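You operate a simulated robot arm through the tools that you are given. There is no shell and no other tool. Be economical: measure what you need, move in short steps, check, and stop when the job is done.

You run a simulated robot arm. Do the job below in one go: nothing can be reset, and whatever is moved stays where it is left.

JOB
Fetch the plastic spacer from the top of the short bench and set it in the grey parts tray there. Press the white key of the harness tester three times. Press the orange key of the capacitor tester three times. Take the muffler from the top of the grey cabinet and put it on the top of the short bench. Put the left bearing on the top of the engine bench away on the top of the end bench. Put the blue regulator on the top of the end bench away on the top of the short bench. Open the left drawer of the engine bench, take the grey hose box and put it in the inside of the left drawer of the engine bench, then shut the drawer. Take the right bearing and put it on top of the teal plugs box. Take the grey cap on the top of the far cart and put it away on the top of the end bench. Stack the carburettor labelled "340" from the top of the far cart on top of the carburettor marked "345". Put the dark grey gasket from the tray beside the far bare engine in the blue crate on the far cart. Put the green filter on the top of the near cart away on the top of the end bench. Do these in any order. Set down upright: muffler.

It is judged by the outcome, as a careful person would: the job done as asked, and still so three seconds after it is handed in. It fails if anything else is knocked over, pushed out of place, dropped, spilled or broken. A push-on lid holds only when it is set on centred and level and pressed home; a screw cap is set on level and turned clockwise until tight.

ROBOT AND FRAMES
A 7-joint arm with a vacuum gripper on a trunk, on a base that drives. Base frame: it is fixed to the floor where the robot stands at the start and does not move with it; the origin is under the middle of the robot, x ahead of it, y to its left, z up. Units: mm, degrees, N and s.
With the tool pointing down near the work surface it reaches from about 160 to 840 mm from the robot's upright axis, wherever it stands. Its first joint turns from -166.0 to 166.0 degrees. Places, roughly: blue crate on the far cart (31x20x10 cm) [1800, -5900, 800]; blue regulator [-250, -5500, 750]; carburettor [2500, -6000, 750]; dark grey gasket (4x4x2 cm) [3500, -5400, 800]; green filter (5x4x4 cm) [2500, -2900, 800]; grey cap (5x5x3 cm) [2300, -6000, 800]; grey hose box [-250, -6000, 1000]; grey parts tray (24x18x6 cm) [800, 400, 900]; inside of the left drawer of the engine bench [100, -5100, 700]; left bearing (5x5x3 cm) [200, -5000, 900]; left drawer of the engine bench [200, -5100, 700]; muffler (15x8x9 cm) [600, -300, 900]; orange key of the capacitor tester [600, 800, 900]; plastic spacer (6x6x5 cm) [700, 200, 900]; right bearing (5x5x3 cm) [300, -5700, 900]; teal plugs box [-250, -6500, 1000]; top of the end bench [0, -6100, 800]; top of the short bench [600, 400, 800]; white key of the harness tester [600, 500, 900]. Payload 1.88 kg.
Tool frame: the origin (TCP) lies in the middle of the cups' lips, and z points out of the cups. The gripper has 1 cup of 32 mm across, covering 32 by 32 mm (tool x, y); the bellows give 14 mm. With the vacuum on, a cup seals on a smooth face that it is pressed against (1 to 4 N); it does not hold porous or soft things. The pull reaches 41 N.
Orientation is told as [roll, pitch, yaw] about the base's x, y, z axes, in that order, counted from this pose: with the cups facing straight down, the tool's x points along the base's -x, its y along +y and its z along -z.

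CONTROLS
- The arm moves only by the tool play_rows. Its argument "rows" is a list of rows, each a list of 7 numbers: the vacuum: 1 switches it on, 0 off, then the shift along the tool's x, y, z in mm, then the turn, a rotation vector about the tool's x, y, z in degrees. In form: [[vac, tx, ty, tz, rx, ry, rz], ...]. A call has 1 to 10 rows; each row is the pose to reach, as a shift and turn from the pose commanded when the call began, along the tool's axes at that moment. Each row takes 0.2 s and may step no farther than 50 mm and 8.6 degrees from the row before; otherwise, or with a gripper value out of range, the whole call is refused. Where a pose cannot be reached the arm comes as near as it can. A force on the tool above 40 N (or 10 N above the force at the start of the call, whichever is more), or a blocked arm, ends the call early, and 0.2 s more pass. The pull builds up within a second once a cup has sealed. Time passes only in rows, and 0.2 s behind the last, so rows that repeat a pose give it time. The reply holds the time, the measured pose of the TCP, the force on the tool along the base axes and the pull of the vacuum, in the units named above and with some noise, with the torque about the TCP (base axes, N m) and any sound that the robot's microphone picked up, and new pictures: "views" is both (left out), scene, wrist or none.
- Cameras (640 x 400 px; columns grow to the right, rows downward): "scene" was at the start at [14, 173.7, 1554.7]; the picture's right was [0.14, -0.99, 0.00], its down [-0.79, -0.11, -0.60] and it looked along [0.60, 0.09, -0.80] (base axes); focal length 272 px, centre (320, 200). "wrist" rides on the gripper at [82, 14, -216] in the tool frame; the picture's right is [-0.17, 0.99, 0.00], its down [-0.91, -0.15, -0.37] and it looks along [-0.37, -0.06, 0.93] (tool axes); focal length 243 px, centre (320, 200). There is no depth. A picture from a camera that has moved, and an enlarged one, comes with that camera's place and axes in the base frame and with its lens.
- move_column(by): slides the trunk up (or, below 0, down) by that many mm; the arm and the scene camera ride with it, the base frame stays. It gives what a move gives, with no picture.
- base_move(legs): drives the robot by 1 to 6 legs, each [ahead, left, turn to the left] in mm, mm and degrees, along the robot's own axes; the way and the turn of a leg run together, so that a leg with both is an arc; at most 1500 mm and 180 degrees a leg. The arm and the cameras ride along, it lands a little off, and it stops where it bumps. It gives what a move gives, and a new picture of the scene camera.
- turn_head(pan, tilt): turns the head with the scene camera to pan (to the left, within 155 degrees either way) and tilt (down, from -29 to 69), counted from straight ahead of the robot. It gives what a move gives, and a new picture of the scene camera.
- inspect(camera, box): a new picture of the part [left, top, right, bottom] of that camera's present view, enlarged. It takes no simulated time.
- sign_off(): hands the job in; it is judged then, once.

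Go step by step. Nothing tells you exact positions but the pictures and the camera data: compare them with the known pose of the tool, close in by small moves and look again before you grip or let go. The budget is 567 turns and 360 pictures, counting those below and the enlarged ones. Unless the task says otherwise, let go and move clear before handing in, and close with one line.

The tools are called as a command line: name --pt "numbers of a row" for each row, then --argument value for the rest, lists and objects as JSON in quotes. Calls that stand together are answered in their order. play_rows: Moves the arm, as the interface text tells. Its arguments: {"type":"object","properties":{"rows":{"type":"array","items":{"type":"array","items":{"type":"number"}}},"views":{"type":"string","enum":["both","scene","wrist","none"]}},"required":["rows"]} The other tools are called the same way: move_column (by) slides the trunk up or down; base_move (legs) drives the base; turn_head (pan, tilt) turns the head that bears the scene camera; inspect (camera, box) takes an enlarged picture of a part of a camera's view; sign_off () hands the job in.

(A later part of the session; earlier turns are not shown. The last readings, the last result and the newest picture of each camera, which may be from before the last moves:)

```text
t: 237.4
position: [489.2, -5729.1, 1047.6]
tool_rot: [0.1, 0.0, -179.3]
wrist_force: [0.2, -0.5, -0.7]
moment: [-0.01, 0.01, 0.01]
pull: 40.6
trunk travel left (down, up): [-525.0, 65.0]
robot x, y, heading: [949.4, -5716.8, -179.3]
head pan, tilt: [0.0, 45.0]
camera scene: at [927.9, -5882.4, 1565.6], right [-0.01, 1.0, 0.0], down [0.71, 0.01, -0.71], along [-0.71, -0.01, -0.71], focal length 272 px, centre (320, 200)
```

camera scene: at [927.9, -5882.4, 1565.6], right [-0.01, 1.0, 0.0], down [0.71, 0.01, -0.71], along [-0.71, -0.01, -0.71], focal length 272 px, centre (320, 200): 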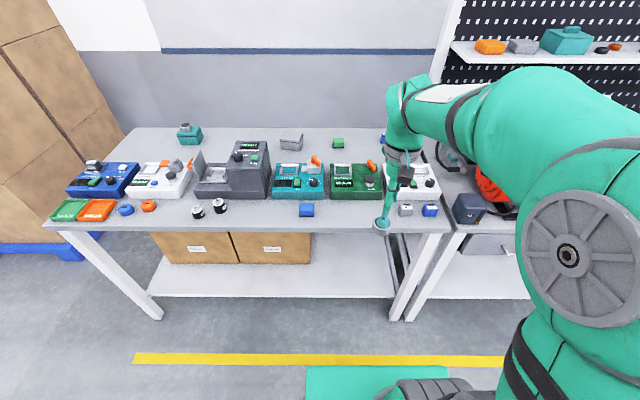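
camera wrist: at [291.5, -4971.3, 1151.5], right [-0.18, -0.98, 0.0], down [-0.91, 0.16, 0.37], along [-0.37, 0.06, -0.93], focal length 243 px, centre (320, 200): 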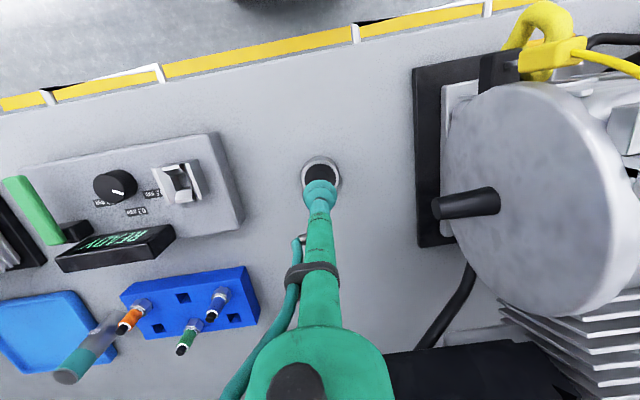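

play_rows --pt "1 -45 -4 0 0 0 0" --pt "1 -90 -8 0 0 0 0" --pt "1 -135 -12 0 0 0 0" --pt "1 -180 -14 10 0 0 0" --pt "1 -201 -14 50 0 0 0" --pt "1 -201 -14 95 0 0 0" --pt "1 -201 -14 135 0 0 0" --pt "1 -201 -14 150 0 0 0" --views "wrist"

```text
t: 239.2
position: [285.9, -5717.5, 897.4]
tool_rot: [0.3, 0.1, -179.4]
wrist_force: [-0.3, -1.1, -1.2]
moment: [0.01, 0.0, 0.0]
pull: 41.0
trunk travel left (down, up): [-525.0, 65.0]
robot x, y, heading: [947.6, -5716.6, -179.8]
head pan, tilt: [0.0, 45.0]
camera wrist: at [369.2, -5728.8, 1113.2], right [-0.16, -0.99, 0.0], down [-0.92, 0.15, 0.37], along [-0.37, 0.05, -0.93], focal length 243 px, centre (320, 200)
```

wrist: 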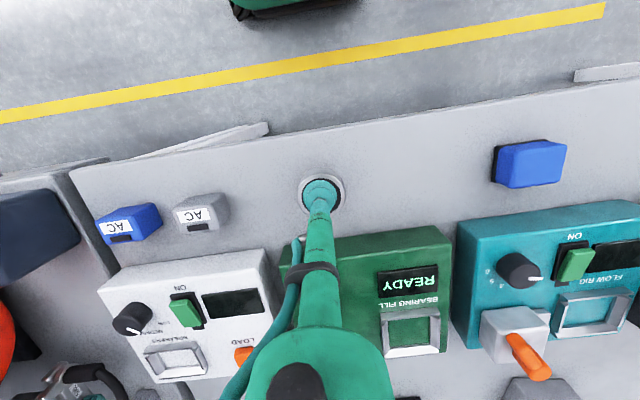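

play_rows --pt "1 0 0 12 0 0 0" --pt "1 0 0 20 0 0 0" --pt "1 0 0 24 0 0 0" --pt "1 0 0 27 0 0 0" --views "none"

play_rows --pt "1 0 0 2 0 0 0" --pt "1 0 0 4 0 0 0" --views "none"

```text
t: 240.2
position: [288.1, -5716.5, 871.8]
tool_rot: [0.4, -0.1, -179.4]
wrist_force: [2.7, 0.3, 6.6]
moment: [0.05, -0.03, 0.0]
pull: 41.2
trunk travel left (down, up): [-525.0, 65.0]
robot x, y, heading: [948.9, -5716.8, -179.5]
head pan, tilt: [0.0, 45.0]
```

```text
t: 240.8
position: [288.1, -5717.9, 870.6]
tool_rot: [0.2, -0.3, -179.4]
wrist_force: [8.5, 0.7, 25.0]
moment: [0.08, -0.08, -0.02]
pull: 40.6
trunk travel left (down, up): [-525.0, 65.0]
robot x, y, heading: [944.5, -5718.0, -179.5]
head pan, tilt: [0.0, 45.0]
```

On the bench. I release and rise, then go for the drawer.

play_rows --pt "1 0 0 -3 0 0 0" --pt "0 0 0 -4 0 0 0" --pt "0 0 0 -4 0 0 0" --pt "0 0 0 -4 0 0 0" --pt "0 0 0 -10 0 0 0" --pt "0 0 0 -50 0 0 0" --pt "0 0 0 -95 0 0 0" --pt "0 20 0 -135 0 0 0" --views "wrist"

```text
t: 242.6
position: [308.3, -5716.9, 1002.3]
tool_rot: [0.3, 0.1, -179.3]
wrist_force: [-1.0, 0.5, -0.1]
moment: [0.01, 0.0, -0.05]
pull: 0.2
trunk travel left (down, up): [-525.0, 65.0]
robot x, y, heading: [944.6, -5718.0, -179.8]
head pan, tilt: [0.0, 45.0]
camera wrist: at [390.6, -5728.7, 1217.9], right [-0.15, -0.99, 0.0], down [-0.92, 0.14, 0.37], along [-0.37, 0.05, -0.93], focal length 243 px, centre (320, 200)
```

wrist: 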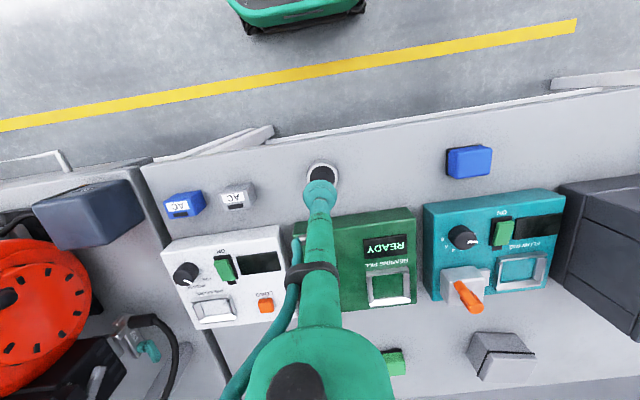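

The left bearing is placed. Next is the drawer: I retract, drive in front of it and pitch the tool horizontal.

play_rows --pt "0 45 0 -20 0 0 0" --pt "0 90 0 -40 0 0 0" --pt "0 135 0 -50 0 0 0" --pt "0 180 0 -50 0 0 0" --pt "0 220 0 -50 0 0 0" --views "none"

base_move --legs '[[0, -735, -0.5], [-280, 0, 0]]'

```text
t: 243.8
position: [528.2, -5714.6, 1053.3]
tool_rot: [0.2, 0.1, -179.4]
wrist_force: [-0.2, 0.6, -0.3]
moment: [-0.02, -0.01, 0.0]
pull: 0.0
trunk travel left (down, up): [-525.0, 65.0]
robot x, y, heading: [946.1, -5716.2, -179.4]
head pan, tilt: [0.0, 45.0]
```

```text
t: 249.3
position: [807.6, -4982.6, 1053.1]
tool_rot: [0.2, 0.0, 180.0]
wrist_force: [0.4, 0.1, 0.5]
moment: [0.0, -0.02, 0.02]
pull: 0.1
trunk travel left (down, up): [-525.0, 65.0]
robot x, y, heading: [1227.2, -4991.2, 179.9]
head pan, tilt: [0.0, 45.0]
camera scene: at [1206.6, -5154.9, 1565.6], right [0.0, 1.0, 0.0], down [0.71, 0.0, -0.71], along [-0.71, 0.0, -0.71], focal length 272 px, centre (320, 200)
```

scene: 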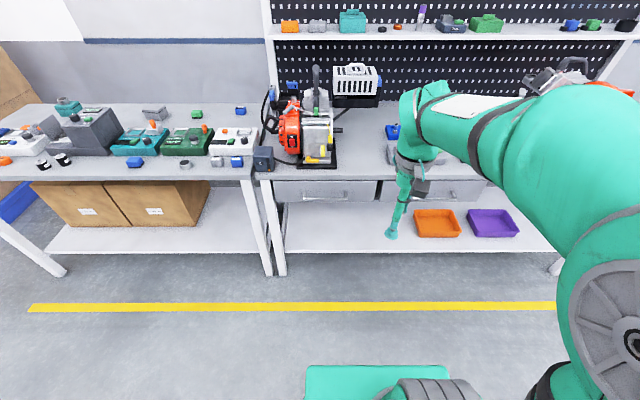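

play_rows --pt "0 -44 0 -3 0 -8.5 0" --pt "0 -88 0 -13 0 -17 0" --pt "0 -129 0 -29 0 -25.5 0" --pt "0 -168 0 -51 0 -34 0" --pt "0 -203 0 -79 0 -42.5 0" --pt "0 -233 0 -111 0 -51 0" --pt "0 -258 0 -148 0 -59.5 0" --pt "0 -278 0 -188 0 -68 0" --pt "0 -292 0 -230 0 -76.5 0" --pt "0 -299 0 -274 0 -85 0" --views "none"

play_rows --pt "0 0 0 0 0 -2.5 0" --pt "0 0 0 0 0 -5 0" --views "scene"

```text
t: 251.6
position: [461.1, -4988.6, 1306.1]
tool_rot: [2.0, -79.6, 178.3]
wrist_force: [1.3, -0.3, 0.3]
moment: [0.0, -0.04, -0.01]
pull: 0.0
trunk travel left (down, up): [-525.0, 65.0]
robot x, y, heading: [1227.2, -4991.4, 179.3]
head pan, tilt: [0.0, 45.0]
stopped in row 10: the arm was blocked; the commanded pose is now the measured one
```

```text
t: 252.2
position: [430.3, -4989.1, 1181.3]
tool_rot: [1.9, -74.2, 178.7]
wrist_force: [0.3, 0.8, -0.4]
moment: [0.01, -0.05, 0.01]
pull: 0.0
trunk travel left (down, up): [-525.0, 65.0]
robot x, y, heading: [1226.7, -4988.3, 179.8]
head pan, tilt: [0.0, 45.0]
stopped in row 2: the arm was blocked; the commanded pose is now the measured one
camera scene: at [1207.2, -5154.9, 1567.6], right [0.0, 1.0, 0.0], down [0.71, 0.0, -0.71], along [-0.71, 0.0, -0.71], focal length 272 px, centre (320, 200)
```

scene: 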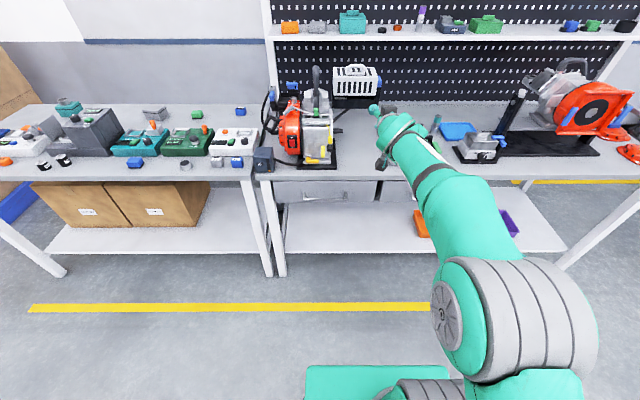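

The arm reached a usable near-horizontal pose. I lower the trunk now.

move_column --by -300

play_rows --pt "0 0 0 0 0 0 0" --pt "0 0 0 0 0 0 0" --views "both"

```text
t: 255.2
position: [425.5, -4987.8, 866.9]
tool_rot: [1.7, -73.3, 178.7]
wrist_force: [-0.3, -0.3, -0.2]
moment: [0.03, 0.03, -0.02]
pull: 0.1
trunk travel left (down, up): [-225.0, 365.0]
robot x, y, heading: [1230.0, -4990.6, 180.2]
head pan, tilt: [0.0, 45.0]
```

```text
t: 255.8
position: [424.6, -4986.5, 867.1]
tool_rot: [1.7, -73.3, 178.6]
wrist_force: [-0.2, 0.3, -0.7]
moment: [-0.03, 0.02, 0.0]
pull: 0.0
trunk travel left (down, up): [-225.0, 365.0]
robot x, y, heading: [1227.4, -4993.2, 179.9]
head pan, tilt: [0.0, 45.0]
camera scene: at [1197.6, -5155.1, 1264.9], right [0.0, 1.0, 0.0], down [0.71, 0.0, -0.7], along [-0.7, 0.0, -0.71], focal length 272 px, centre (320, 200)
camera wrist: at [655.7, -4999.3, 849.8], right [-0.04, -0.98, 0.17], down [0.1, 0.16, 0.98], along [-0.99, 0.06, 0.09], focal length 243 px, centre (320, 200)
```

scene: 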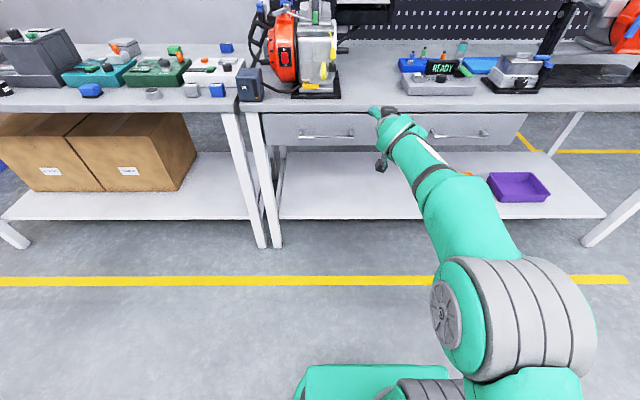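
wrist: 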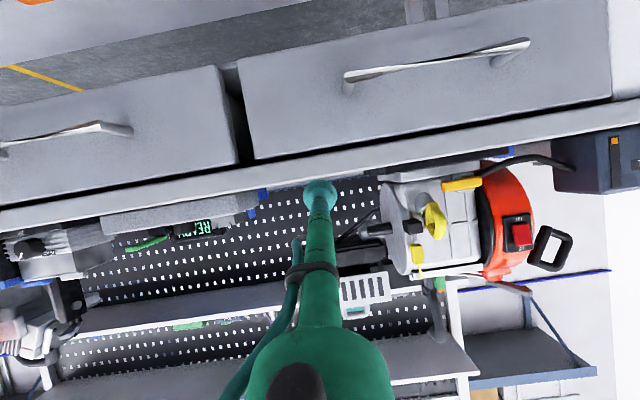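

Now I level the tool fully and lower it to the drawer-face height (about z=765).

play_rows --pt "0 19 0 6 0 -3.4 0" --pt "0 38 0 12 0 -6.8 0" --pt "0 58 0 17 0 -10.2 0" --pt "0 77 0 23 0 -13.6 0" --pt "0 96 0 29 0 -16.7 0" --views "wrist"

```text
t: 257.0
position: [429.6, -4987.4, 778.5]
tool_rot: [151.6, -88.9, 28.7]
wrist_force: [-0.9, 0.9, 0.2]
moment: [0.01, -0.04, -0.01]
pull: 0.1
out of reach, approached as far as the arm can: row 1
trunk travel left (down, up): [-225.0, 365.0]
robot x, y, heading: [1228.6, -4994.6, 179.8]
head pan, tilt: [0.0, 45.0]
camera wrist: at [644.4, -5000.2, 692.7], right [0.01, -0.98, 0.17], down [0.39, 0.16, 0.91], along [-0.92, 0.06, 0.38], focal length 243 px, centre (320, 200)
```

wrist: 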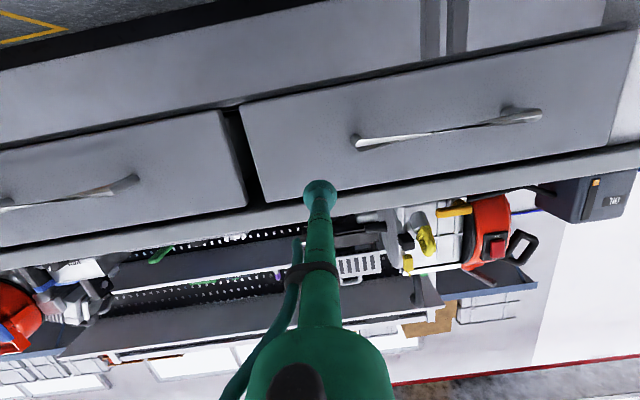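

play_rows --pt "0 15 -4 5 0 0 0" --pt "0 30 -8 20 0 -1 0" --pt "0 30 -8 40 0 -1 0" --pt "0 30 -8 50 0 -1 0" --views "wrist"

```text
t: 258.0
position: [377.9, -4980.1, 748.8]
tool_rot: [165.2, -88.1, 15.3]
wrist_force: [-0.8, 1.1, -0.1]
moment: [0.02, 0.02, 0.0]
pull: 0.0
trunk travel left (down, up): [-225.0, 365.0]
robot x, y, heading: [1229.9, -4989.9, 179.9]
head pan, tilt: [0.0, 45.0]
camera wrist: at [591.7, -4993.3, 659.6], right [0.01, -0.98, 0.17], down [0.4, 0.16, 0.9], along [-0.92, 0.06, 0.4], focal length 243 px, centre (320, 200)
```

wrist: 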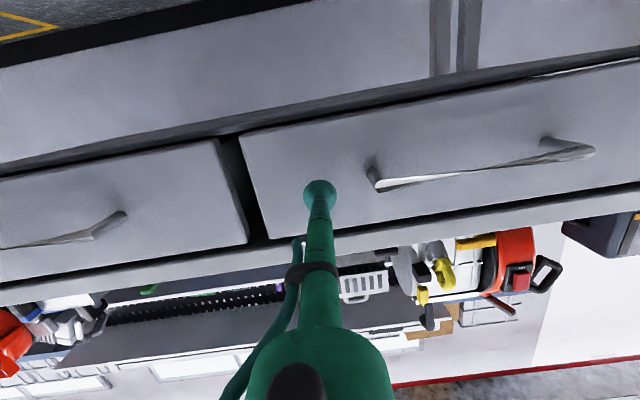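

play_rows --pt "1 0 0 8 0 0 0" --pt "1 0 0 14 0 0 0" --pt "1 0 0 18 0 0 0" --pt "1 0 0 22 0 0 0" --pt "1 0 0 25 0 0 0" --pt "1 0 0 28 0 0 0" --views "none"

```text
t: 259.4
position: [350.2, -4981.4, 749.4]
tool_rot: [164.3, -88.2, 16.1]
wrist_force: [0.0, -0.3, 0.0]
moment: [-0.01, -0.02, 0.0]
pull: 0.0
trunk travel left (down, up): [-225.0, 365.0]
robot x, y, heading: [1226.1, -4990.6, 179.7]
head pan, tilt: [0.0, 45.0]
```

play_rows --pt "1 0 0 4 0 0 0" --pt "1 0 0 8 0 0 0" --pt "1 0 0 12 0 0 0" --pt "1 0 0 15 0 0 0" --views "wrist"

```text
t: 260.4
position: [338.2, -4981.6, 750.3]
tool_rot: [164.9, -88.1, 15.7]
wrist_force: [24.9, -0.2, 3.9]
moment: [-0.14, -0.19, -0.12]
pull: 40.5
trunk travel left (down, up): [-225.0, 365.0]
robot x, y, heading: [1230.6, -4988.1, 179.8]
head pan, tilt: [0.0, 45.0]
camera wrist: at [551.9, -4993.3, 660.9], right [0.01, -0.98, 0.17], down [0.4, 0.16, 0.9], along [-0.92, 0.06, 0.4], focal length 243 px, centre (320, 200)
```

wrist: 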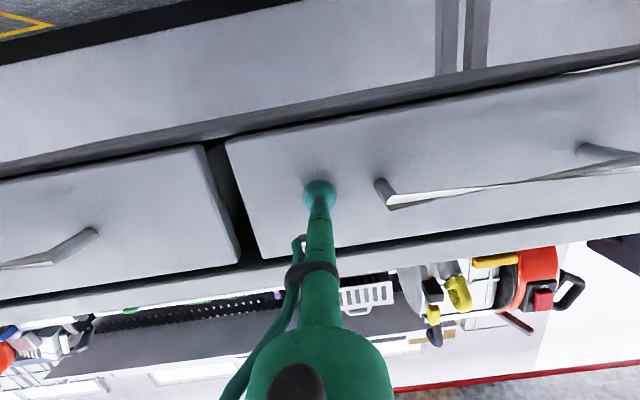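

Sealed on the drawer front. I pull it out slowly.

play_rows --pt "1 0 0 -10 0 0 0" --pt "1 -0.7 0 -20 0 0 0" --pt "1 -1 0 -32 0 0 0" --pt "1 -1.5 0 -44 0 0 0" --pt "1 -2 0 -56 0 0 0" --pt "1 -2.3 0 -68 0 0 0" --pt "1 -2.7 0 -80 0 0 0" --views "scene"

```text
t: 262.0
position: [416.5, -4981.4, 749.4]
tool_rot: [165.1, -88.1, 15.2]
wrist_force: [-0.1, -1.8, 2.6]
moment: [0.2, -0.13, -0.12]
pull: 40.5
trunk travel left (down, up): [-225.0, 365.0]
robot x, y, heading: [1227.5, -4989.5, 180.0]
head pan, tilt: [0.0, 45.0]
camera scene: at [1206.6, -5155.0, 1265.6], right [0.0, 1.0, 0.0], down [0.71, 0.0, -0.71], along [-0.71, 0.0, -0.71], focal length 272 px, centre (320, 200)
```

scene: 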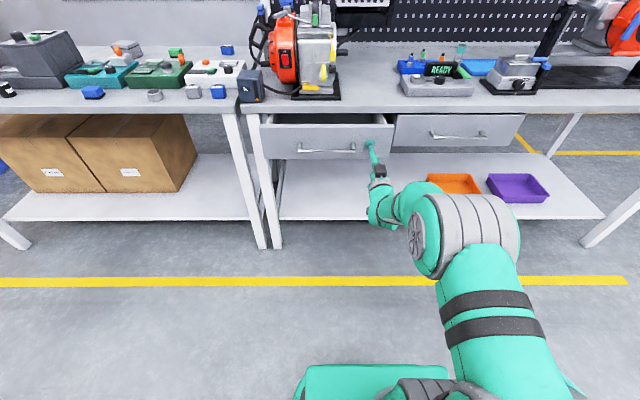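

The drawer slides open. I keep pulling to about 250 mm.

play_rows --pt "1 -0.5 0 -15 0 0 0" --pt "1 -1 0 -30 0 0 0" --pt "1 -1.5 0 -45 0 0 0" --pt "1 -2 0 -60 0 0 0" --pt "1 -2.5 0 -75 0 0 0" --pt "1 -3 0 -90 0 0 0" --pt "1 -3.5 0 -105 0 0 0" --pt "1 -4 0 -120 0 0 0" --views "none"

play_rows --pt "1 -0.5 0 -12 0 0 0" --pt "1 -1 0 -24 0 0 0" --pt "1 -1.5 0 -36 0 0 0" --pt "1 -2 0 -48 0 0 0" --views "scene"

```text
t: 263.8
position: [537.0, -4981.1, 750.3]
tool_rot: [168.1, -88.1, 12.3]
wrist_force: [0.8, -16.7, 0.8]
moment: [-0.02, -0.09, -0.19]
pull: 40.2
trunk travel left (down, up): [-225.0, 365.0]
robot x, y, heading: [1226.4, -4990.2, 179.9]
head pan, tilt: [0.0, 45.0]
```

```text
t: 264.8
position: [578.2, -4979.3, 748.8]
tool_rot: [165.6, -88.3, 14.8]
wrist_force: [0.2, -11.6, 15.8]
moment: [0.12, -0.05, -0.34]
pull: 41.0
trunk travel left (down, up): [-225.0, 365.0]
robot x, y, heading: [1226.8, -4988.1, 179.9]
head pan, tilt: [0.0, 45.0]
camera scene: at [1199.3, -5155.5, 1267.0], right [0.0, 1.0, 0.0], down [0.71, 0.0, -0.7], along [-0.7, 0.0, -0.71], focal length 272 px, centre (320, 200)
```

scene: 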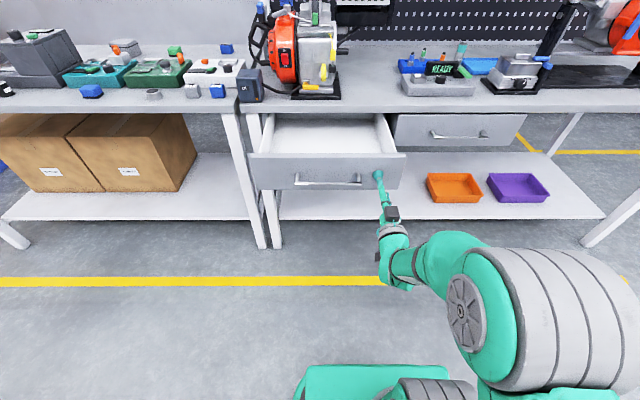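

The drawer is open by about 240 mm, empty inside. I release and back off.

play_rows --pt "0 0 0 0 0 0 0" --pt "0 0 0 0 0 0 0" --pt "0 0 0 0 0 0 0" --pt "0 0 0 -10 0 0 0" --pt "0 0 0 -30 0 0 0" --pt "0 0 0 -60 0 0 0" --views "none"

move_column --by 300

```text
t: 266.4
position: [651.8, -4987.1, 662.9]
tool_rot: [8.5, -82.6, 172.6]
wrist_force: [-0.1, -0.3, 0.0]
moment: [0.01, -0.01, 0.0]
pull: 0.1
trunk travel left (down, up): [-225.0, 365.0]
robot x, y, heading: [1228.9, -4990.3, 179.5]
head pan, tilt: [0.0, 45.0]
stopped in row 6: the arm was blocked; the commanded pose is now the measured one
```

```text
t: 269.4
position: [654.1, -4986.4, 974.1]
tool_rot: [9.3, -83.4, 171.7]
wrist_force: [0.2, 0.6, 0.3]
moment: [0.02, -0.01, 0.02]
pull: 0.0
trunk travel left (down, up): [-525.0, 65.0]
robot x, y, heading: [1224.8, -4993.8, 179.8]
head pan, tilt: [0.0, 45.0]
```

I turn the tool back to pointing down, keeping the TCP in place.

play_rows --pt "0 0 0 0 0 8.4 0" --pt "0 0 0 0 0 16.8 0" --pt "0 0 0 0 0 25.2 0" --pt "0 0 0 0 0 33.6 0" --pt "0 0 0 0 0 42 0" --pt "0 0 0 0 0 50.4 0" --pt "0 0 0 0 0 58.8 0" --pt "0 0 0 0 0 67.2 0" --pt "0 0 0 0 0 75.6 0" --pt "0 0 0 0 0 83.4 0" --views "scene"

```text
t: 271.6
position: [655.0, -4986.3, 975.0]
tool_rot: [1.1, -0.2, -179.1]
wrist_force: [-0.4, 0.4, -0.6]
moment: [0.01, 0.03, -0.03]
pull: 0.1
out of reach, approached as far as the arm can: row 6, 7
trunk travel left (down, up): [-525.0, 65.0]
robot x, y, heading: [1228.0, -4993.2, 179.8]
head pan, tilt: [0.0, 45.0]
camera scene: at [1206.2, -5154.9, 1565.6], right [0.0, 1.0, 0.0], down [0.71, 0.0, -0.71], along [-0.71, 0.0, -0.71], focal length 272 px, centre (320, 200)
```

scene: 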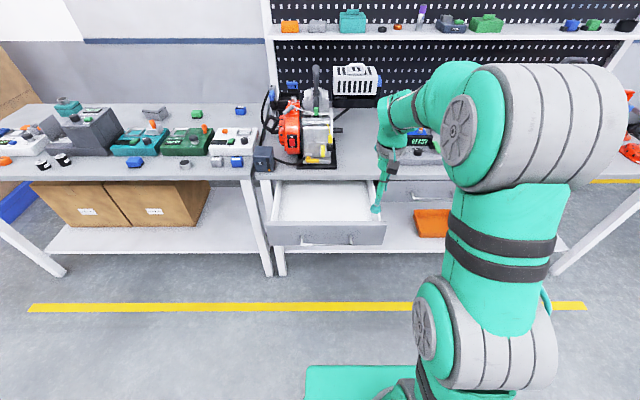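

I retract, turn side-on and go to the hose box position.

play_rows --pt "0 40 0 -25 -1 0 0" --pt "0 80 0 -50 -1 0 0" --pt "0 120 0 -75 -1 0 0" --pt "0 160 0 -90 -1 0 0" --views "none"

base_move --legs '[[0, 0, -90], [-1080, 0, 0], [0, 560, 0]]'

turn_head --pan 90 --tilt 60

```text
t: 272.6
position: [817.3, -4981.8, 1063.8]
tool_rot: [2.1, -0.2, -179.1]
wrist_force: [0.4, 0.8, 0.1]
moment: [-0.01, -0.04, 0.02]
pull: 0.1
trunk travel left (down, up): [-525.0, 65.0]
robot x, y, heading: [1227.1, -4993.5, 179.9]
head pan, tilt: [0.0, 45.0]
```

```text
t: 284.8
position: [694.2, -5692.1, 1063.6]
tool_rot: [2.1, -0.2, 92.7]
wrist_force: [0.3, -0.4, 0.6]
moment: [0.02, 0.01, -0.01]
pull: 0.0
trunk travel left (down, up): [-525.0, 65.0]
robot x, y, heading: [700.2, -6101.5, 91.8]
head pan, tilt: [0.0, 45.0]
camera scene: at [534.9, -6088.6, 1565.6], right [1.0, 0.03, 0.0], down [0.02, -0.71, -0.71], along [-0.02, 0.71, -0.71], focal length 272 px, centre (320, 200)
```

scene: 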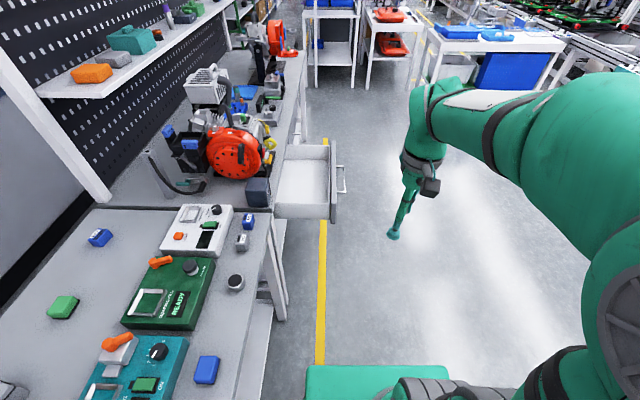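

```text
t: 286.4
position: [693.6, -5691.4, 1063.9]
tool_rot: [2.2, -0.2, 92.8]
wrist_force: [-0.6, 0.2, 0.2]
moment: [0.0, 0.01, -0.03]
pull: 0.0
trunk travel left (down, up): [-525.0, 65.0]
robot x, y, heading: [700.5, -6102.4, 91.7]
head pan, tilt: [90.0, 60.0]
camera scene: at [470.6, -6171.7, 1546.1], right [-0.03, 1.0, 0.0], down [0.87, 0.02, -0.5], along [-0.5, -0.01, -0.87], focal length 272 px, centre (320, 200)
```

scene: 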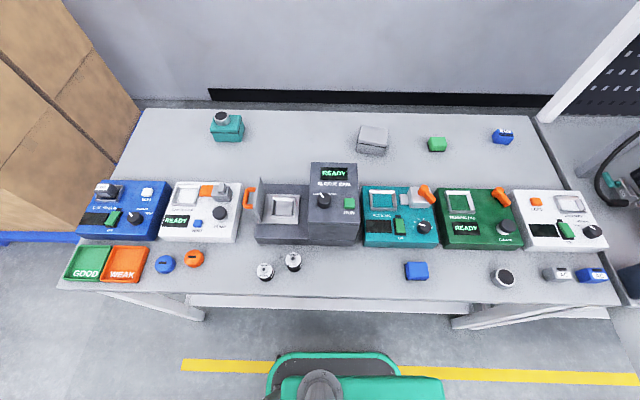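

base_move --legs '[[35, 95, -1.8]]'

play_rows --pt "0 3.2 45 0 2 0 -7" --pt "0 12.5 90 0 2 0 -14" --pt "0 28 134 0 2 0 -21" --pt "0 49 176 0 2 0 -28" --pt "0 76 215 0 2 0 -35" --pt "0 108 250 0 2 0 -42" --pt "0 144 282 0 2 0 -49" --pt "0 184 309 0 2 0 -56" --pt "0 227 332 0 2 0 -63" --pt "0 272 350 0 2 0 -70" --views "none"

```text
t: 287.6
position: [613.2, -5658.8, 1063.7]
tool_rot: [2.1, -0.2, 90.9]
wrist_force: [0.7, -0.1, 0.1]
moment: [-0.03, 0.01, 0.01]
pull: 0.0
trunk travel left (down, up): [-525.0, 65.0]
robot x, y, heading: [601.6, -6072.0, 89.8]
head pan, tilt: [90.0, 60.0]
camera scene: at [373.8, -6130.7, 1546.1], right [0.0, 1.0, 0.0], down [0.87, 0.0, -0.5], along [-0.5, 0.0, -0.87], focal length 272 px, centre (320, 200)
```

scene: 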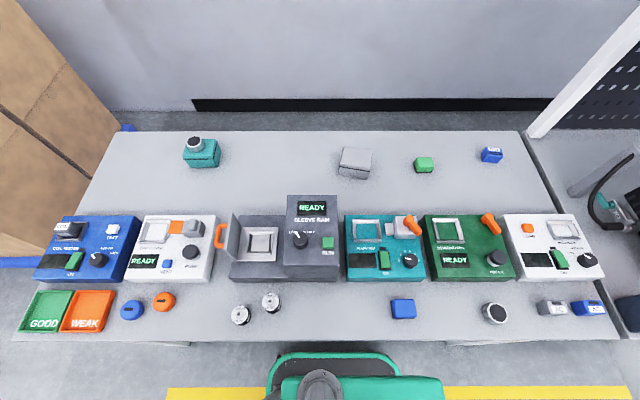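

```text
t: 289.8
position: [269.5, -5938.4, 1074.2]
tool_rot: [-1.0, -0.9, 161.0]
wrist_force: [0.1, -1.2, 0.0]
moment: [0.0, 0.01, -0.01]
pull: 0.2
trunk travel left (down, up): [-525.0, 65.0]
robot x, y, heading: [599.3, -6073.2, 90.0]
head pan, tilt: [90.0, 60.0]
```

play_rows --pt "0 -40 23 5 -1 0.9 -4" --pt "0 -80 46 10 -1 0.9 -8" --pt "0 -120 69 15 -1 0.9 -12" --pt "0 -160 92 20 -1 0.9 -16" --pt "0 -200 115 25 -1 0.9 -19" --pt "0 -240 138 30 -1 0.9 -19" --pt "0 -280 160 35 -1 0.9 -19" --pt "0 -318 182 45 -1 0.9 -19" --pt "0 -327 187 60 -1 0.9 -19" --views "wrist"

inspect --camera "wrist" --box '[250, 120, 410, 240]'

```text
t: 291.8
position: [-103.4, -6005.4, 1017.1]
tool_rot: [-0.1, 0.2, 179.9]
wrist_force: [-0.5, -0.5, -0.3]
moment: [-0.01, -0.01, -0.01]
pull: 0.0
trunk travel left (down, up): [-525.0, 65.0]
robot x, y, heading: [605.5, -6073.8, 89.7]
head pan, tilt: [90.0, 60.0]
camera wrist: at [-21.7, -6019.0, 1231.3], right [-0.17, -0.99, 0.0], down [-0.92, 0.15, 0.37], along [-0.37, 0.07, -0.93], focal length 243 px, centre (320, 200)
```

wrist: 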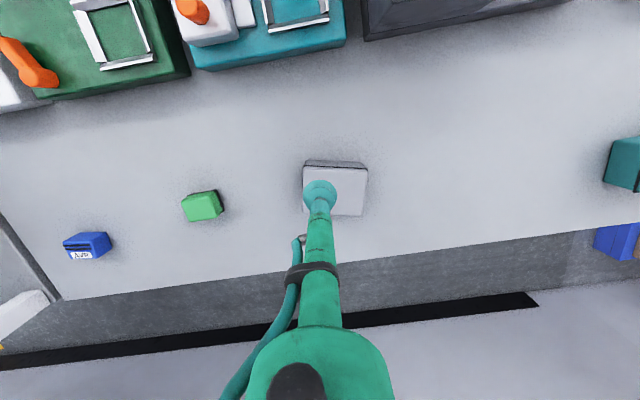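

```text
3.33 times, centred on (330, 180) of wrist
camera zoom: at [-21.7, -6019.0, 1231.3], right [-0.17, -0.99, 0.0], down [-0.92, 0.15, 0.37], along [-0.37, 0.07, -0.93], focal length 809 px, centre (287, 267)
```

zoom: 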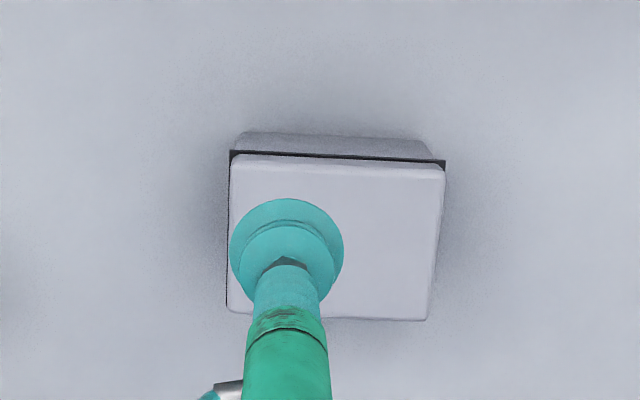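

play_rows --pt "0 -20 7 30 0 0 0" --pt "0 -41 13.5 60 0 0 0" --pt "0 -42 13.5 90 0 0 0" --pt "0 -42 13.5 100 0 0 0" --views "wrist"

```text
t: 292.8
position: [-146.4, -6017.7, 917.0]
tool_rot: [-0.2, 0.1, 179.9]
wrist_force: [0.4, 0.2, 0.1]
moment: [-0.03, -0.03, 0.01]
pull: 0.1
trunk travel left (down, up): [-525.0, 65.0]
robot x, y, heading: [605.3, -6070.5, 90.0]
head pan, tilt: [90.0, 60.0]
camera wrist: at [-64.3, -6031.5, 1132.2], right [-0.17, -0.99, 0.0], down [-0.92, 0.15, 0.37], along [-0.37, 0.07, -0.93], focal length 243 px, centre (320, 200)
```

wrist: 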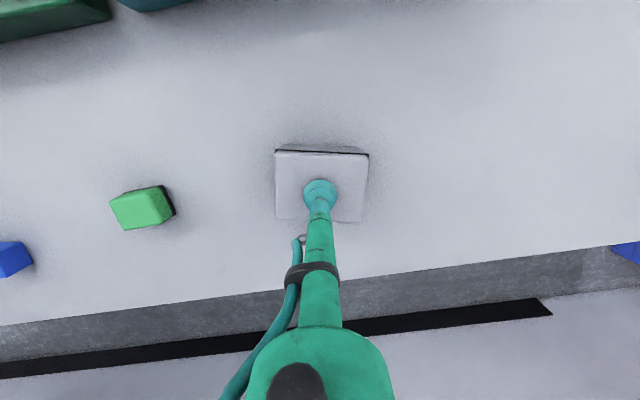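

Centred. I descend with the vacuum on.

play_rows --pt "1 0 0 8 0 0 0" --pt "1 0 0 14 0 0 0" --pt "1 0 0 18 0 0 0" --pt "1 0 0 22 0 0 0" --views "none"

play_rows --pt "1 0 0 3 0 0 0" --pt "1 0 0 6 0 0 0" --pt "1 0 0 8 0 0 0" --pt "1 0 0 8 0 0 0" --views "none"

```text
t: 293.8
position: [-145.5, -6017.7, 899.4]
tool_rot: [-0.2, -0.4, 179.8]
wrist_force: [-0.7, 1.0, 32.3]
moment: [-0.13, -0.1, -0.28]
pull: 40.6
trunk travel left (down, up): [-525.0, 65.0]
robot x, y, heading: [603.5, -6075.1, 89.8]
head pan, tilt: [90.0, 60.0]
```

```text
t: 294.9
position: [-149.3, -6018.7, 896.0]
tool_rot: [-0.1, -0.6, 179.9]
wrist_force: [-2.9, -0.1, 8.8]
moment: [0.0, -0.22, -0.06]
pull: 41.1
trunk travel left (down, up): [-525.0, 65.0]
robot x, y, heading: [607.6, -6071.7, 89.8]
head pan, tilt: [90.0, 60.0]
stopped in row 4: the force on the tool passed its limit at 42 N (the readings are from after the stop); the commanded pose is now the measured one
```

Sealed. I lift slowly and check that the whole box comes up.

play_rows --pt "1 0 0 -6 0 0 0" --pt "1 0 0 -15 0 0 0" --pt "1 0 0 -30 0 0 0" --pt "1 0 0 -50 0 0 0" --pt "1 10 0 -75 0 0 0" --views "both"

```text
t: 296.1
position: [-137.3, -6019.7, 967.6]
tool_rot: [-0.2, -0.2, 180.0]
wrist_force: [-0.7, -0.5, -1.8]
moment: [0.02, 0.0, 0.02]
pull: 40.6
trunk travel left (down, up): [-525.0, 65.0]
robot x, y, heading: [606.4, -6075.0, 90.0]
head pan, tilt: [90.0, 60.0]
camera scene: at [373.7, -6130.7, 1546.0], right [0.0, 1.0, 0.0], down [0.87, 0.0, -0.5], along [-0.5, 0.0, -0.87], focal length 272 px, centre (320, 200)
camera wrist: at [-54.1, -6033.2, 1181.5], right [-0.17, -0.99, 0.0], down [-0.91, 0.15, 0.38], along [-0.37, 0.07, -0.93], focal length 243 px, centre (320, 200)
```

scene: 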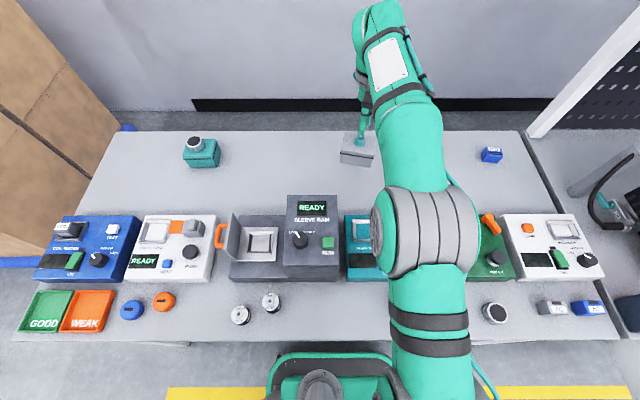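
wrist: 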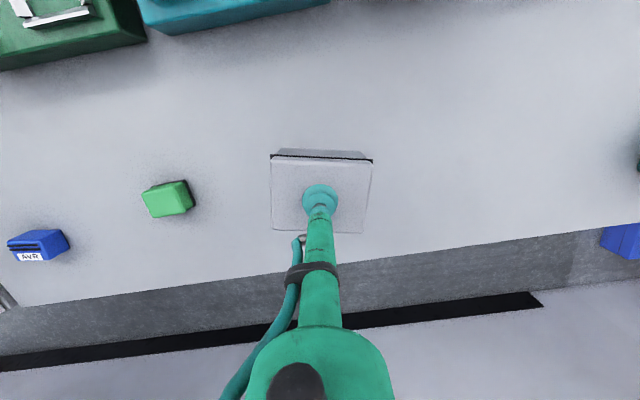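

inspect --camera "scene" --box '[310, 100, 410, 180]'

```text
5.00 times, centred on (360, 140) of scene
camera zoom: at [373.7, -6130.7, 1546.0], right [0.0, 1.0, 0.0], down [0.87, 0.0, -0.5], along [-0.5, 0.0, -0.87], focal length 1358 px, centre (120, 500)
```

zoom: 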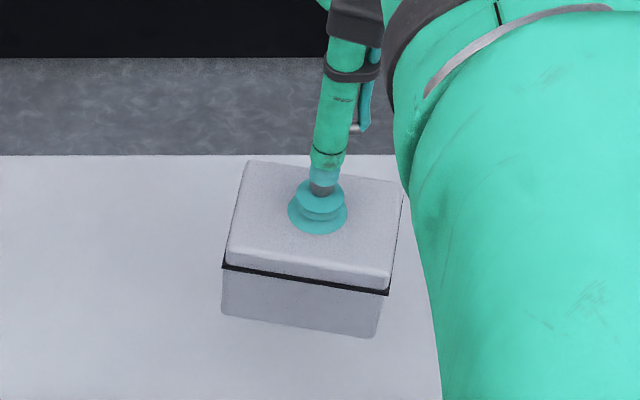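

The whole box is up. I draw it in while rising.

play_rows --pt "1 40 0 -10 0 0 0" --pt "1 80 0 -20 0 0 0" --pt "1 120 0 -35 0 0 0" --pt "1 160 0 -50 0 0 0" --pt "1 200 0 -65 0 0 0" --pt "1 245 0 -80 0 0 0" --pt "1 290 0 -90 0 0 0" --pt "1 335 0 -100 0 0 0" --views "scene"

```text
t: 297.9
position: [201.7, -6018.8, 1064.5]
tool_rot: [-0.1, -0.3, 179.9]
wrist_force: [0.3, -0.7, -2.3]
moment: [0.0, -0.01, 0.0]
pull: 40.5
trunk travel left (down, up): [-525.0, 65.0]
robot x, y, heading: [601.4, -6072.7, 90.1]
head pan, tilt: [90.0, 60.0]
camera scene: at [373.9, -6130.7, 1546.1], right [0.0, 1.0, 0.0], down [0.87, 0.0, -0.5], along [-0.5, 0.0, -0.87], focal length 272 px, centre (320, 200)
```

scene: 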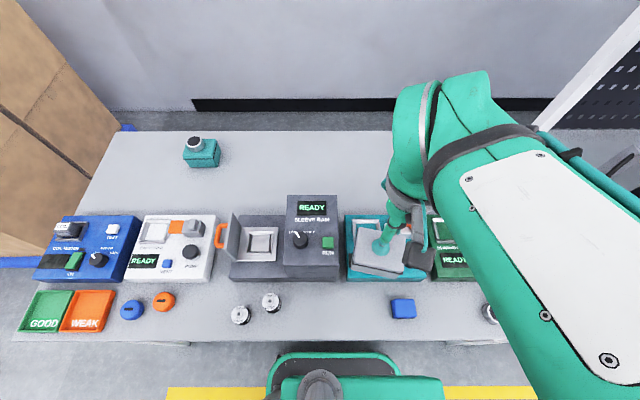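

base_move --legs '[[0, -330, 0], [890, 0, 0]]'

```text
t: 304.5
position: [537.2, -5108.3, 1065.1]
tool_rot: [0.0, -0.3, 179.6]
wrist_force: [-0.1, 0.4, -1.4]
moment: [-0.02, 0.02, 0.0]
pull: 41.3
trunk travel left (down, up): [-525.0, 65.0]
robot x, y, heading: [941.0, -5161.3, 89.6]
head pan, tilt: [90.0, 60.0]
camera scene: at [710.4, -5221.4, 1546.1], right [0.01, 1.0, 0.0], down [0.87, -0.01, -0.5], along [-0.5, 0.0, -0.87], focal length 272 px, centre (320, 200)
```

scene: 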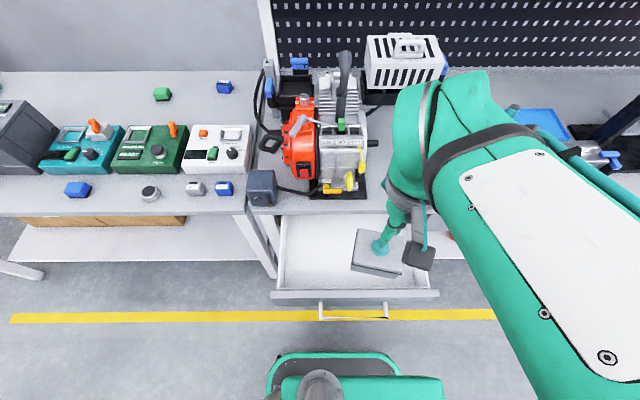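

play_rows --pt "1 -40 11 20 0 0 0" --pt "1 -80 22 45 0 0 0" --pt "1 -80 22 90 0 0 0" --pt "1 -80 22 135 0 0 0" --pt "1 -80 22 180 0 0 0" --pt "1 -80 22 215 0 0 0" --views "both"

```text
t: 305.9
position: [455.8, -5130.9, 849.2]
tool_rot: [-0.1, -0.4, 179.6]
wrist_force: [0.6, 0.5, -1.2]
moment: [0.0, 0.04, 0.0]
pull: 40.7
trunk travel left (down, up): [-525.0, 65.0]
robot x, y, heading: [940.6, -5159.1, 89.7]
head pan, tilt: [90.0, 60.0]
camera scene: at [710.3, -5221.4, 1546.1], right [0.01, 1.0, 0.0], down [0.87, -0.01, -0.5], along [-0.5, 0.0, -0.87], focal length 272 px, centre (320, 200)
camera wrist: at [539.3, -5144.4, 1063.6], right [-0.17, -0.99, 0.0], down [-0.91, 0.16, 0.38], along [-0.37, 0.07, -0.92], focal length 243 px, centre (320, 200)
```

scene: 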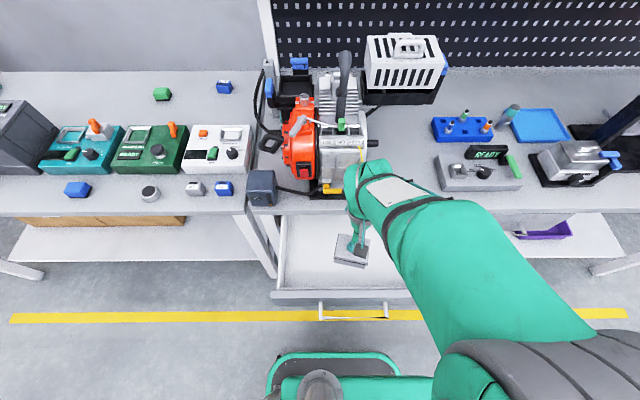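
wrist: 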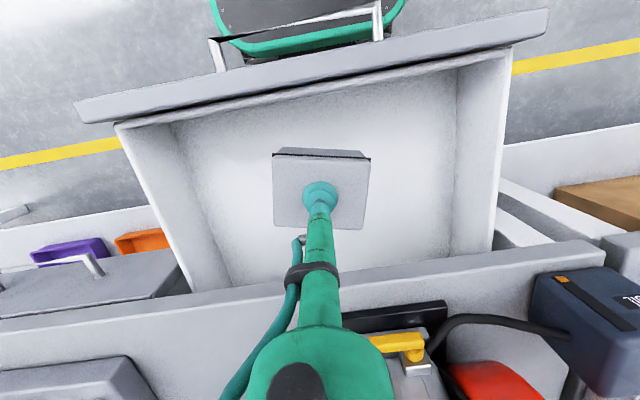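

play_rows --pt "1 0 0 25 0 0 0" --pt "1 0 0 45 0 0 0" --pt "1 0 0 52 0 0 0" --pt "1 0 0 56 0 0 0" --views "none"

```text
t: 306.9
position: [455.7, -5129.3, 793.7]
tool_rot: [0.0, -0.3, 179.6]
wrist_force: [0.0, 0.9, -2.1]
moment: [-0.02, -0.03, 0.02]
pull: 40.7
trunk travel left (down, up): [-525.0, 65.0]
robot x, y, heading: [940.6, -5160.8, 89.3]
head pan, tilt: [90.0, 60.0]
```

play_rows --pt "1 0 0 4 0 0 0" --pt "1 0 0 8 0 0 0" --pt "1 0 0 12 0 0 0" --views "none"

```text
t: 307.7
position: [455.2, -5130.0, 782.2]
tool_rot: [-0.1, -0.4, 179.6]
wrist_force: [0.6, 0.3, -1.4]
moment: [-0.01, -0.01, 0.0]
pull: 40.2
trunk travel left (down, up): [-525.0, 65.0]
robot x, y, heading: [943.1, -5164.7, 89.3]
head pan, tilt: [90.0, 60.0]
```

play_rows --pt "1 0 0 4 0 0 0" --pt "1 0 0 8 0 0 0" --views "none"

```text
t: 308.3
position: [456.0, -5128.9, 773.3]
tool_rot: [-0.1, -0.3, 179.6]
wrist_force: [-0.9, -0.9, -2.4]
moment: [0.03, 0.02, -0.04]
pull: 40.4
trunk travel left (down, up): [-525.0, 65.0]
robot x, y, heading: [940.6, -5159.7, 89.4]
head pan, tilt: [90.0, 60.0]
```

play_rows --pt "1 0 0 4 0 0 0" --pt "1 0 0 8 0 0 0" --views "none"

```text
t: 308.9
position: [454.6, -5129.8, 766.6]
tool_rot: [-0.1, -0.3, 179.6]
wrist_force: [0.2, 0.4, -2.5]
moment: [0.02, -0.03, 0.02]
pull: 41.0
trunk travel left (down, up): [-525.0, 65.0]
robot x, y, heading: [941.6, -5161.5, 89.3]
head pan, tilt: [90.0, 60.0]
```

play_rows --pt "1 0 0 3 0 0 0" --pt "1 0 0 6 0 0 0" --views "wrist"

```text
t: 309.5
position: [455.2, -5129.4, 761.0]
tool_rot: [-0.1, -0.3, 179.6]
wrist_force: [0.8, 1.8, 1.0]
moment: [-0.03, -0.04, 0.01]
pull: 40.9
trunk travel left (down, up): [-525.0, 65.0]
robot x, y, heading: [941.5, -5162.0, 89.2]
head pan, tilt: [90.0, 60.0]
camera wrist: at [539.0, -5143.2, 976.0], right [-0.17, -0.99, 0.0], down [-0.91, 0.16, 0.38], along [-0.37, 0.07, -0.92], focal length 243 px, centre (320, 200)
```

wrist: 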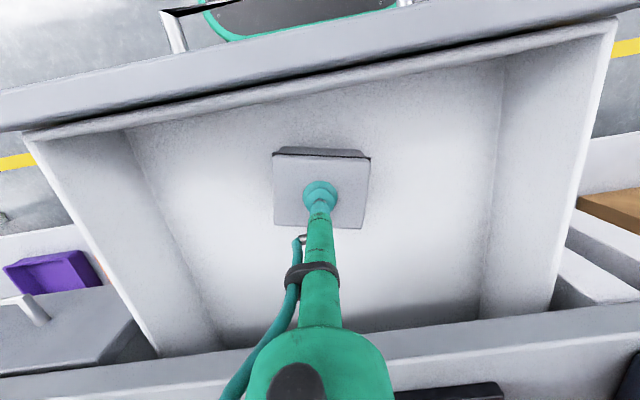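

Touching the drawer floor. I release and rise.

play_rows --pt "1 0 0 2 0 0 0" --pt "0 0 0 2 0 0 0" --pt "0 0 0 2 0 0 0" --pt "0 0 0 2 0 0 0" --pt "0 0 0 -6 0 0 0" --pt "0 0 0 -50 0 0 0" --pt "0 0 0 -95 0 0 0" --pt "0 0 0 -140 0 0 0" --pt "0 0 0 -185 0 0 0" --pt "0 0 0 -230 0 0 0" --views "wrist"

```text
t: 311.7
position: [457.2, -5131.1, 993.2]
tool_rot: [-0.1, -0.4, 179.6]
wrist_force: [-0.1, -0.2, -1.0]
moment: [-0.03, 0.02, -0.01]
pull: 0.0
trunk travel left (down, up): [-525.0, 65.0]
robot x, y, heading: [940.3, -5164.1, 89.7]
head pan, tilt: [90.0, 60.0]
camera wrist: at [540.7, -5145.2, 1207.8], right [-0.17, -0.99, 0.0], down [-0.91, 0.16, 0.38], along [-0.37, 0.07, -0.93], focal length 243 px, centre (320, 200)
```

wrist: 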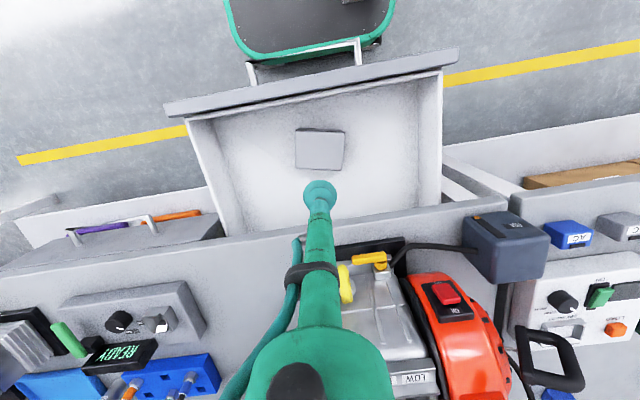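

The box is in the drawer. To close it I'll tilt the tool forward and push the drawer front beside the handle, driving with the base.

base_move --legs '[[0, -460, 0.4], [146, 0, 0]]'

play_rows --pt "0 -44 0 -3 0 -8.5 0" --pt "0 -88 0 -13 0 -17 0" --pt "0 -129 0 -29 0 -25.5 0" --pt "0 -168 0 -51 0 -34 0" --pt "0 -203 0 -79 0 -42.5 0" --pt "0 -233 0 -111 0 -51 0" --pt "0 -258 0 -148 0 -59.5 0" --views "scene"

```text
t: 315.4
position: [916.3, -4986.5, 992.6]
tool_rot: [-0.1, -0.3, 179.4]
wrist_force: [-0.3, 0.3, -0.4]
moment: [0.02, 0.0, -0.01]
pull: 0.1
trunk travel left (down, up): [-525.0, 65.0]
robot x, y, heading: [1400.4, -5017.0, 89.5]
head pan, tilt: [90.0, 60.0]
camera scene: at [1170.3, -5077.1, 1546.1], right [0.01, 1.0, 0.0], down [0.87, -0.01, -0.5], along [-0.5, 0.01, -0.87], focal length 272 px, centre (320, 200)
```

scene: 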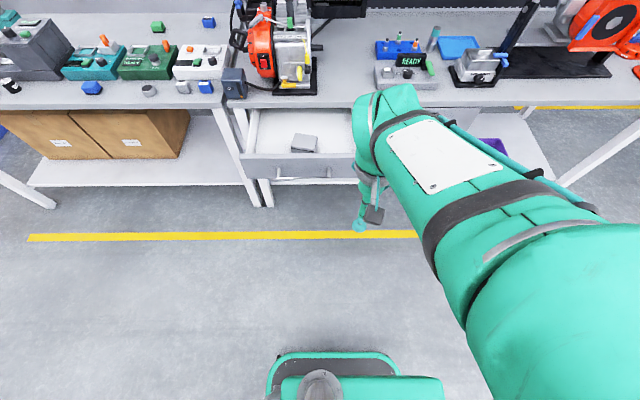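

```text
t: 317.0
position: [659.6, -4984.6, 1139.9]
tool_rot: [-0.3, -60.0, 179.8]
wrist_force: [-0.1, -0.3, 0.5]
moment: [-0.03, -0.03, 0.02]
pull: 0.0
trunk travel left (down, up): [-525.0, 65.0]
robot x, y, heading: [1397.7, -5013.0, 89.4]
head pan, tilt: [90.0, 60.0]
camera scene: at [1170.3, -5077.2, 1546.1], right [0.01, 1.0, 0.0], down [0.87, -0.01, -0.5], along [-0.5, 0.01, -0.87], focal length 272 px, centre (320, 200)
```

scene: 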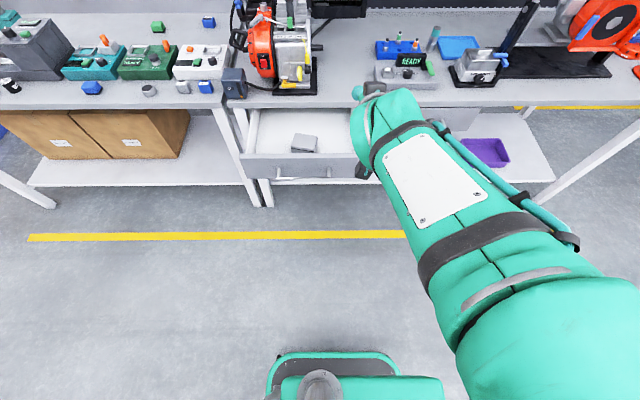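

move_column --by -375

play_rows --pt "0 0 0 0 0 0 0" --views "both"

```text
t: 320.6
position: [660.7, -4984.3, 765.8]
tool_rot: [-0.3, -59.9, 179.7]
wrist_force: [0.3, 0.3, 0.2]
moment: [-0.01, 0.01, 0.0]
pull: 0.1
trunk travel left (down, up): [-150.0, 440.0]
robot x, y, heading: [1403.3, -5016.3, 89.4]
head pan, tilt: [90.0, 60.0]
```

```text
t: 321.0
position: [659.2, -4984.0, 765.9]
tool_rot: [-0.3, -59.8, 179.7]
wrist_force: [0.4, 0.1, -0.4]
moment: [-0.02, -0.01, 0.01]
pull: 0.0
trunk travel left (down, up): [-150.0, 440.0]
robot x, y, heading: [1399.5, -5016.4, 89.5]
head pan, tilt: [90.0, 60.0]
camera scene: at [1170.3, -5077.2, 1171.1], right [0.01, 1.0, 0.0], down [0.87, -0.01, -0.5], along [-0.5, 0.01, -0.87], focal length 272 px, centre (320, 200)
camera wrist: at [887.7, -4999.0, 801.5], right [-0.09, -0.99, 0.14], down [-0.13, 0.15, 0.98], along [-0.99, 0.07, -0.15], focal length 243 px, centre (320, 200)
```

scene: 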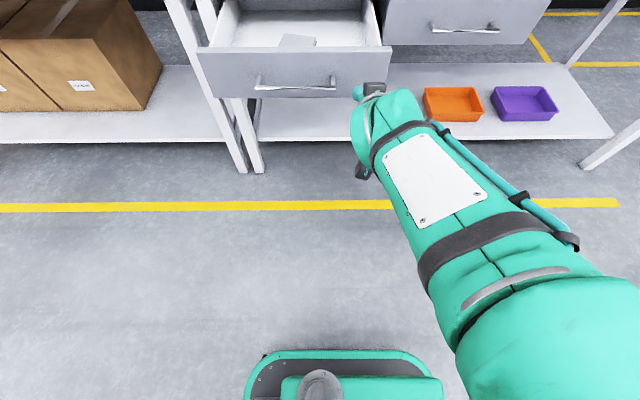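
wrist: 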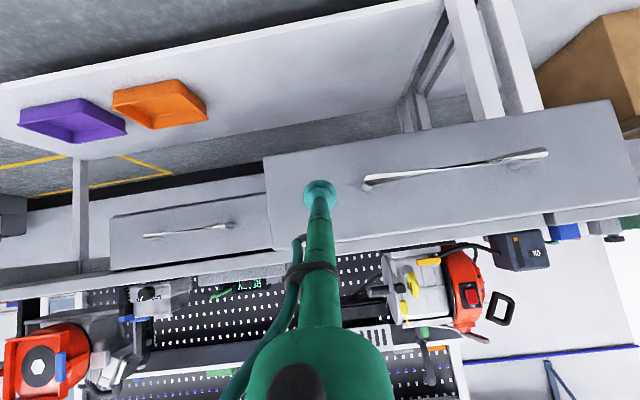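

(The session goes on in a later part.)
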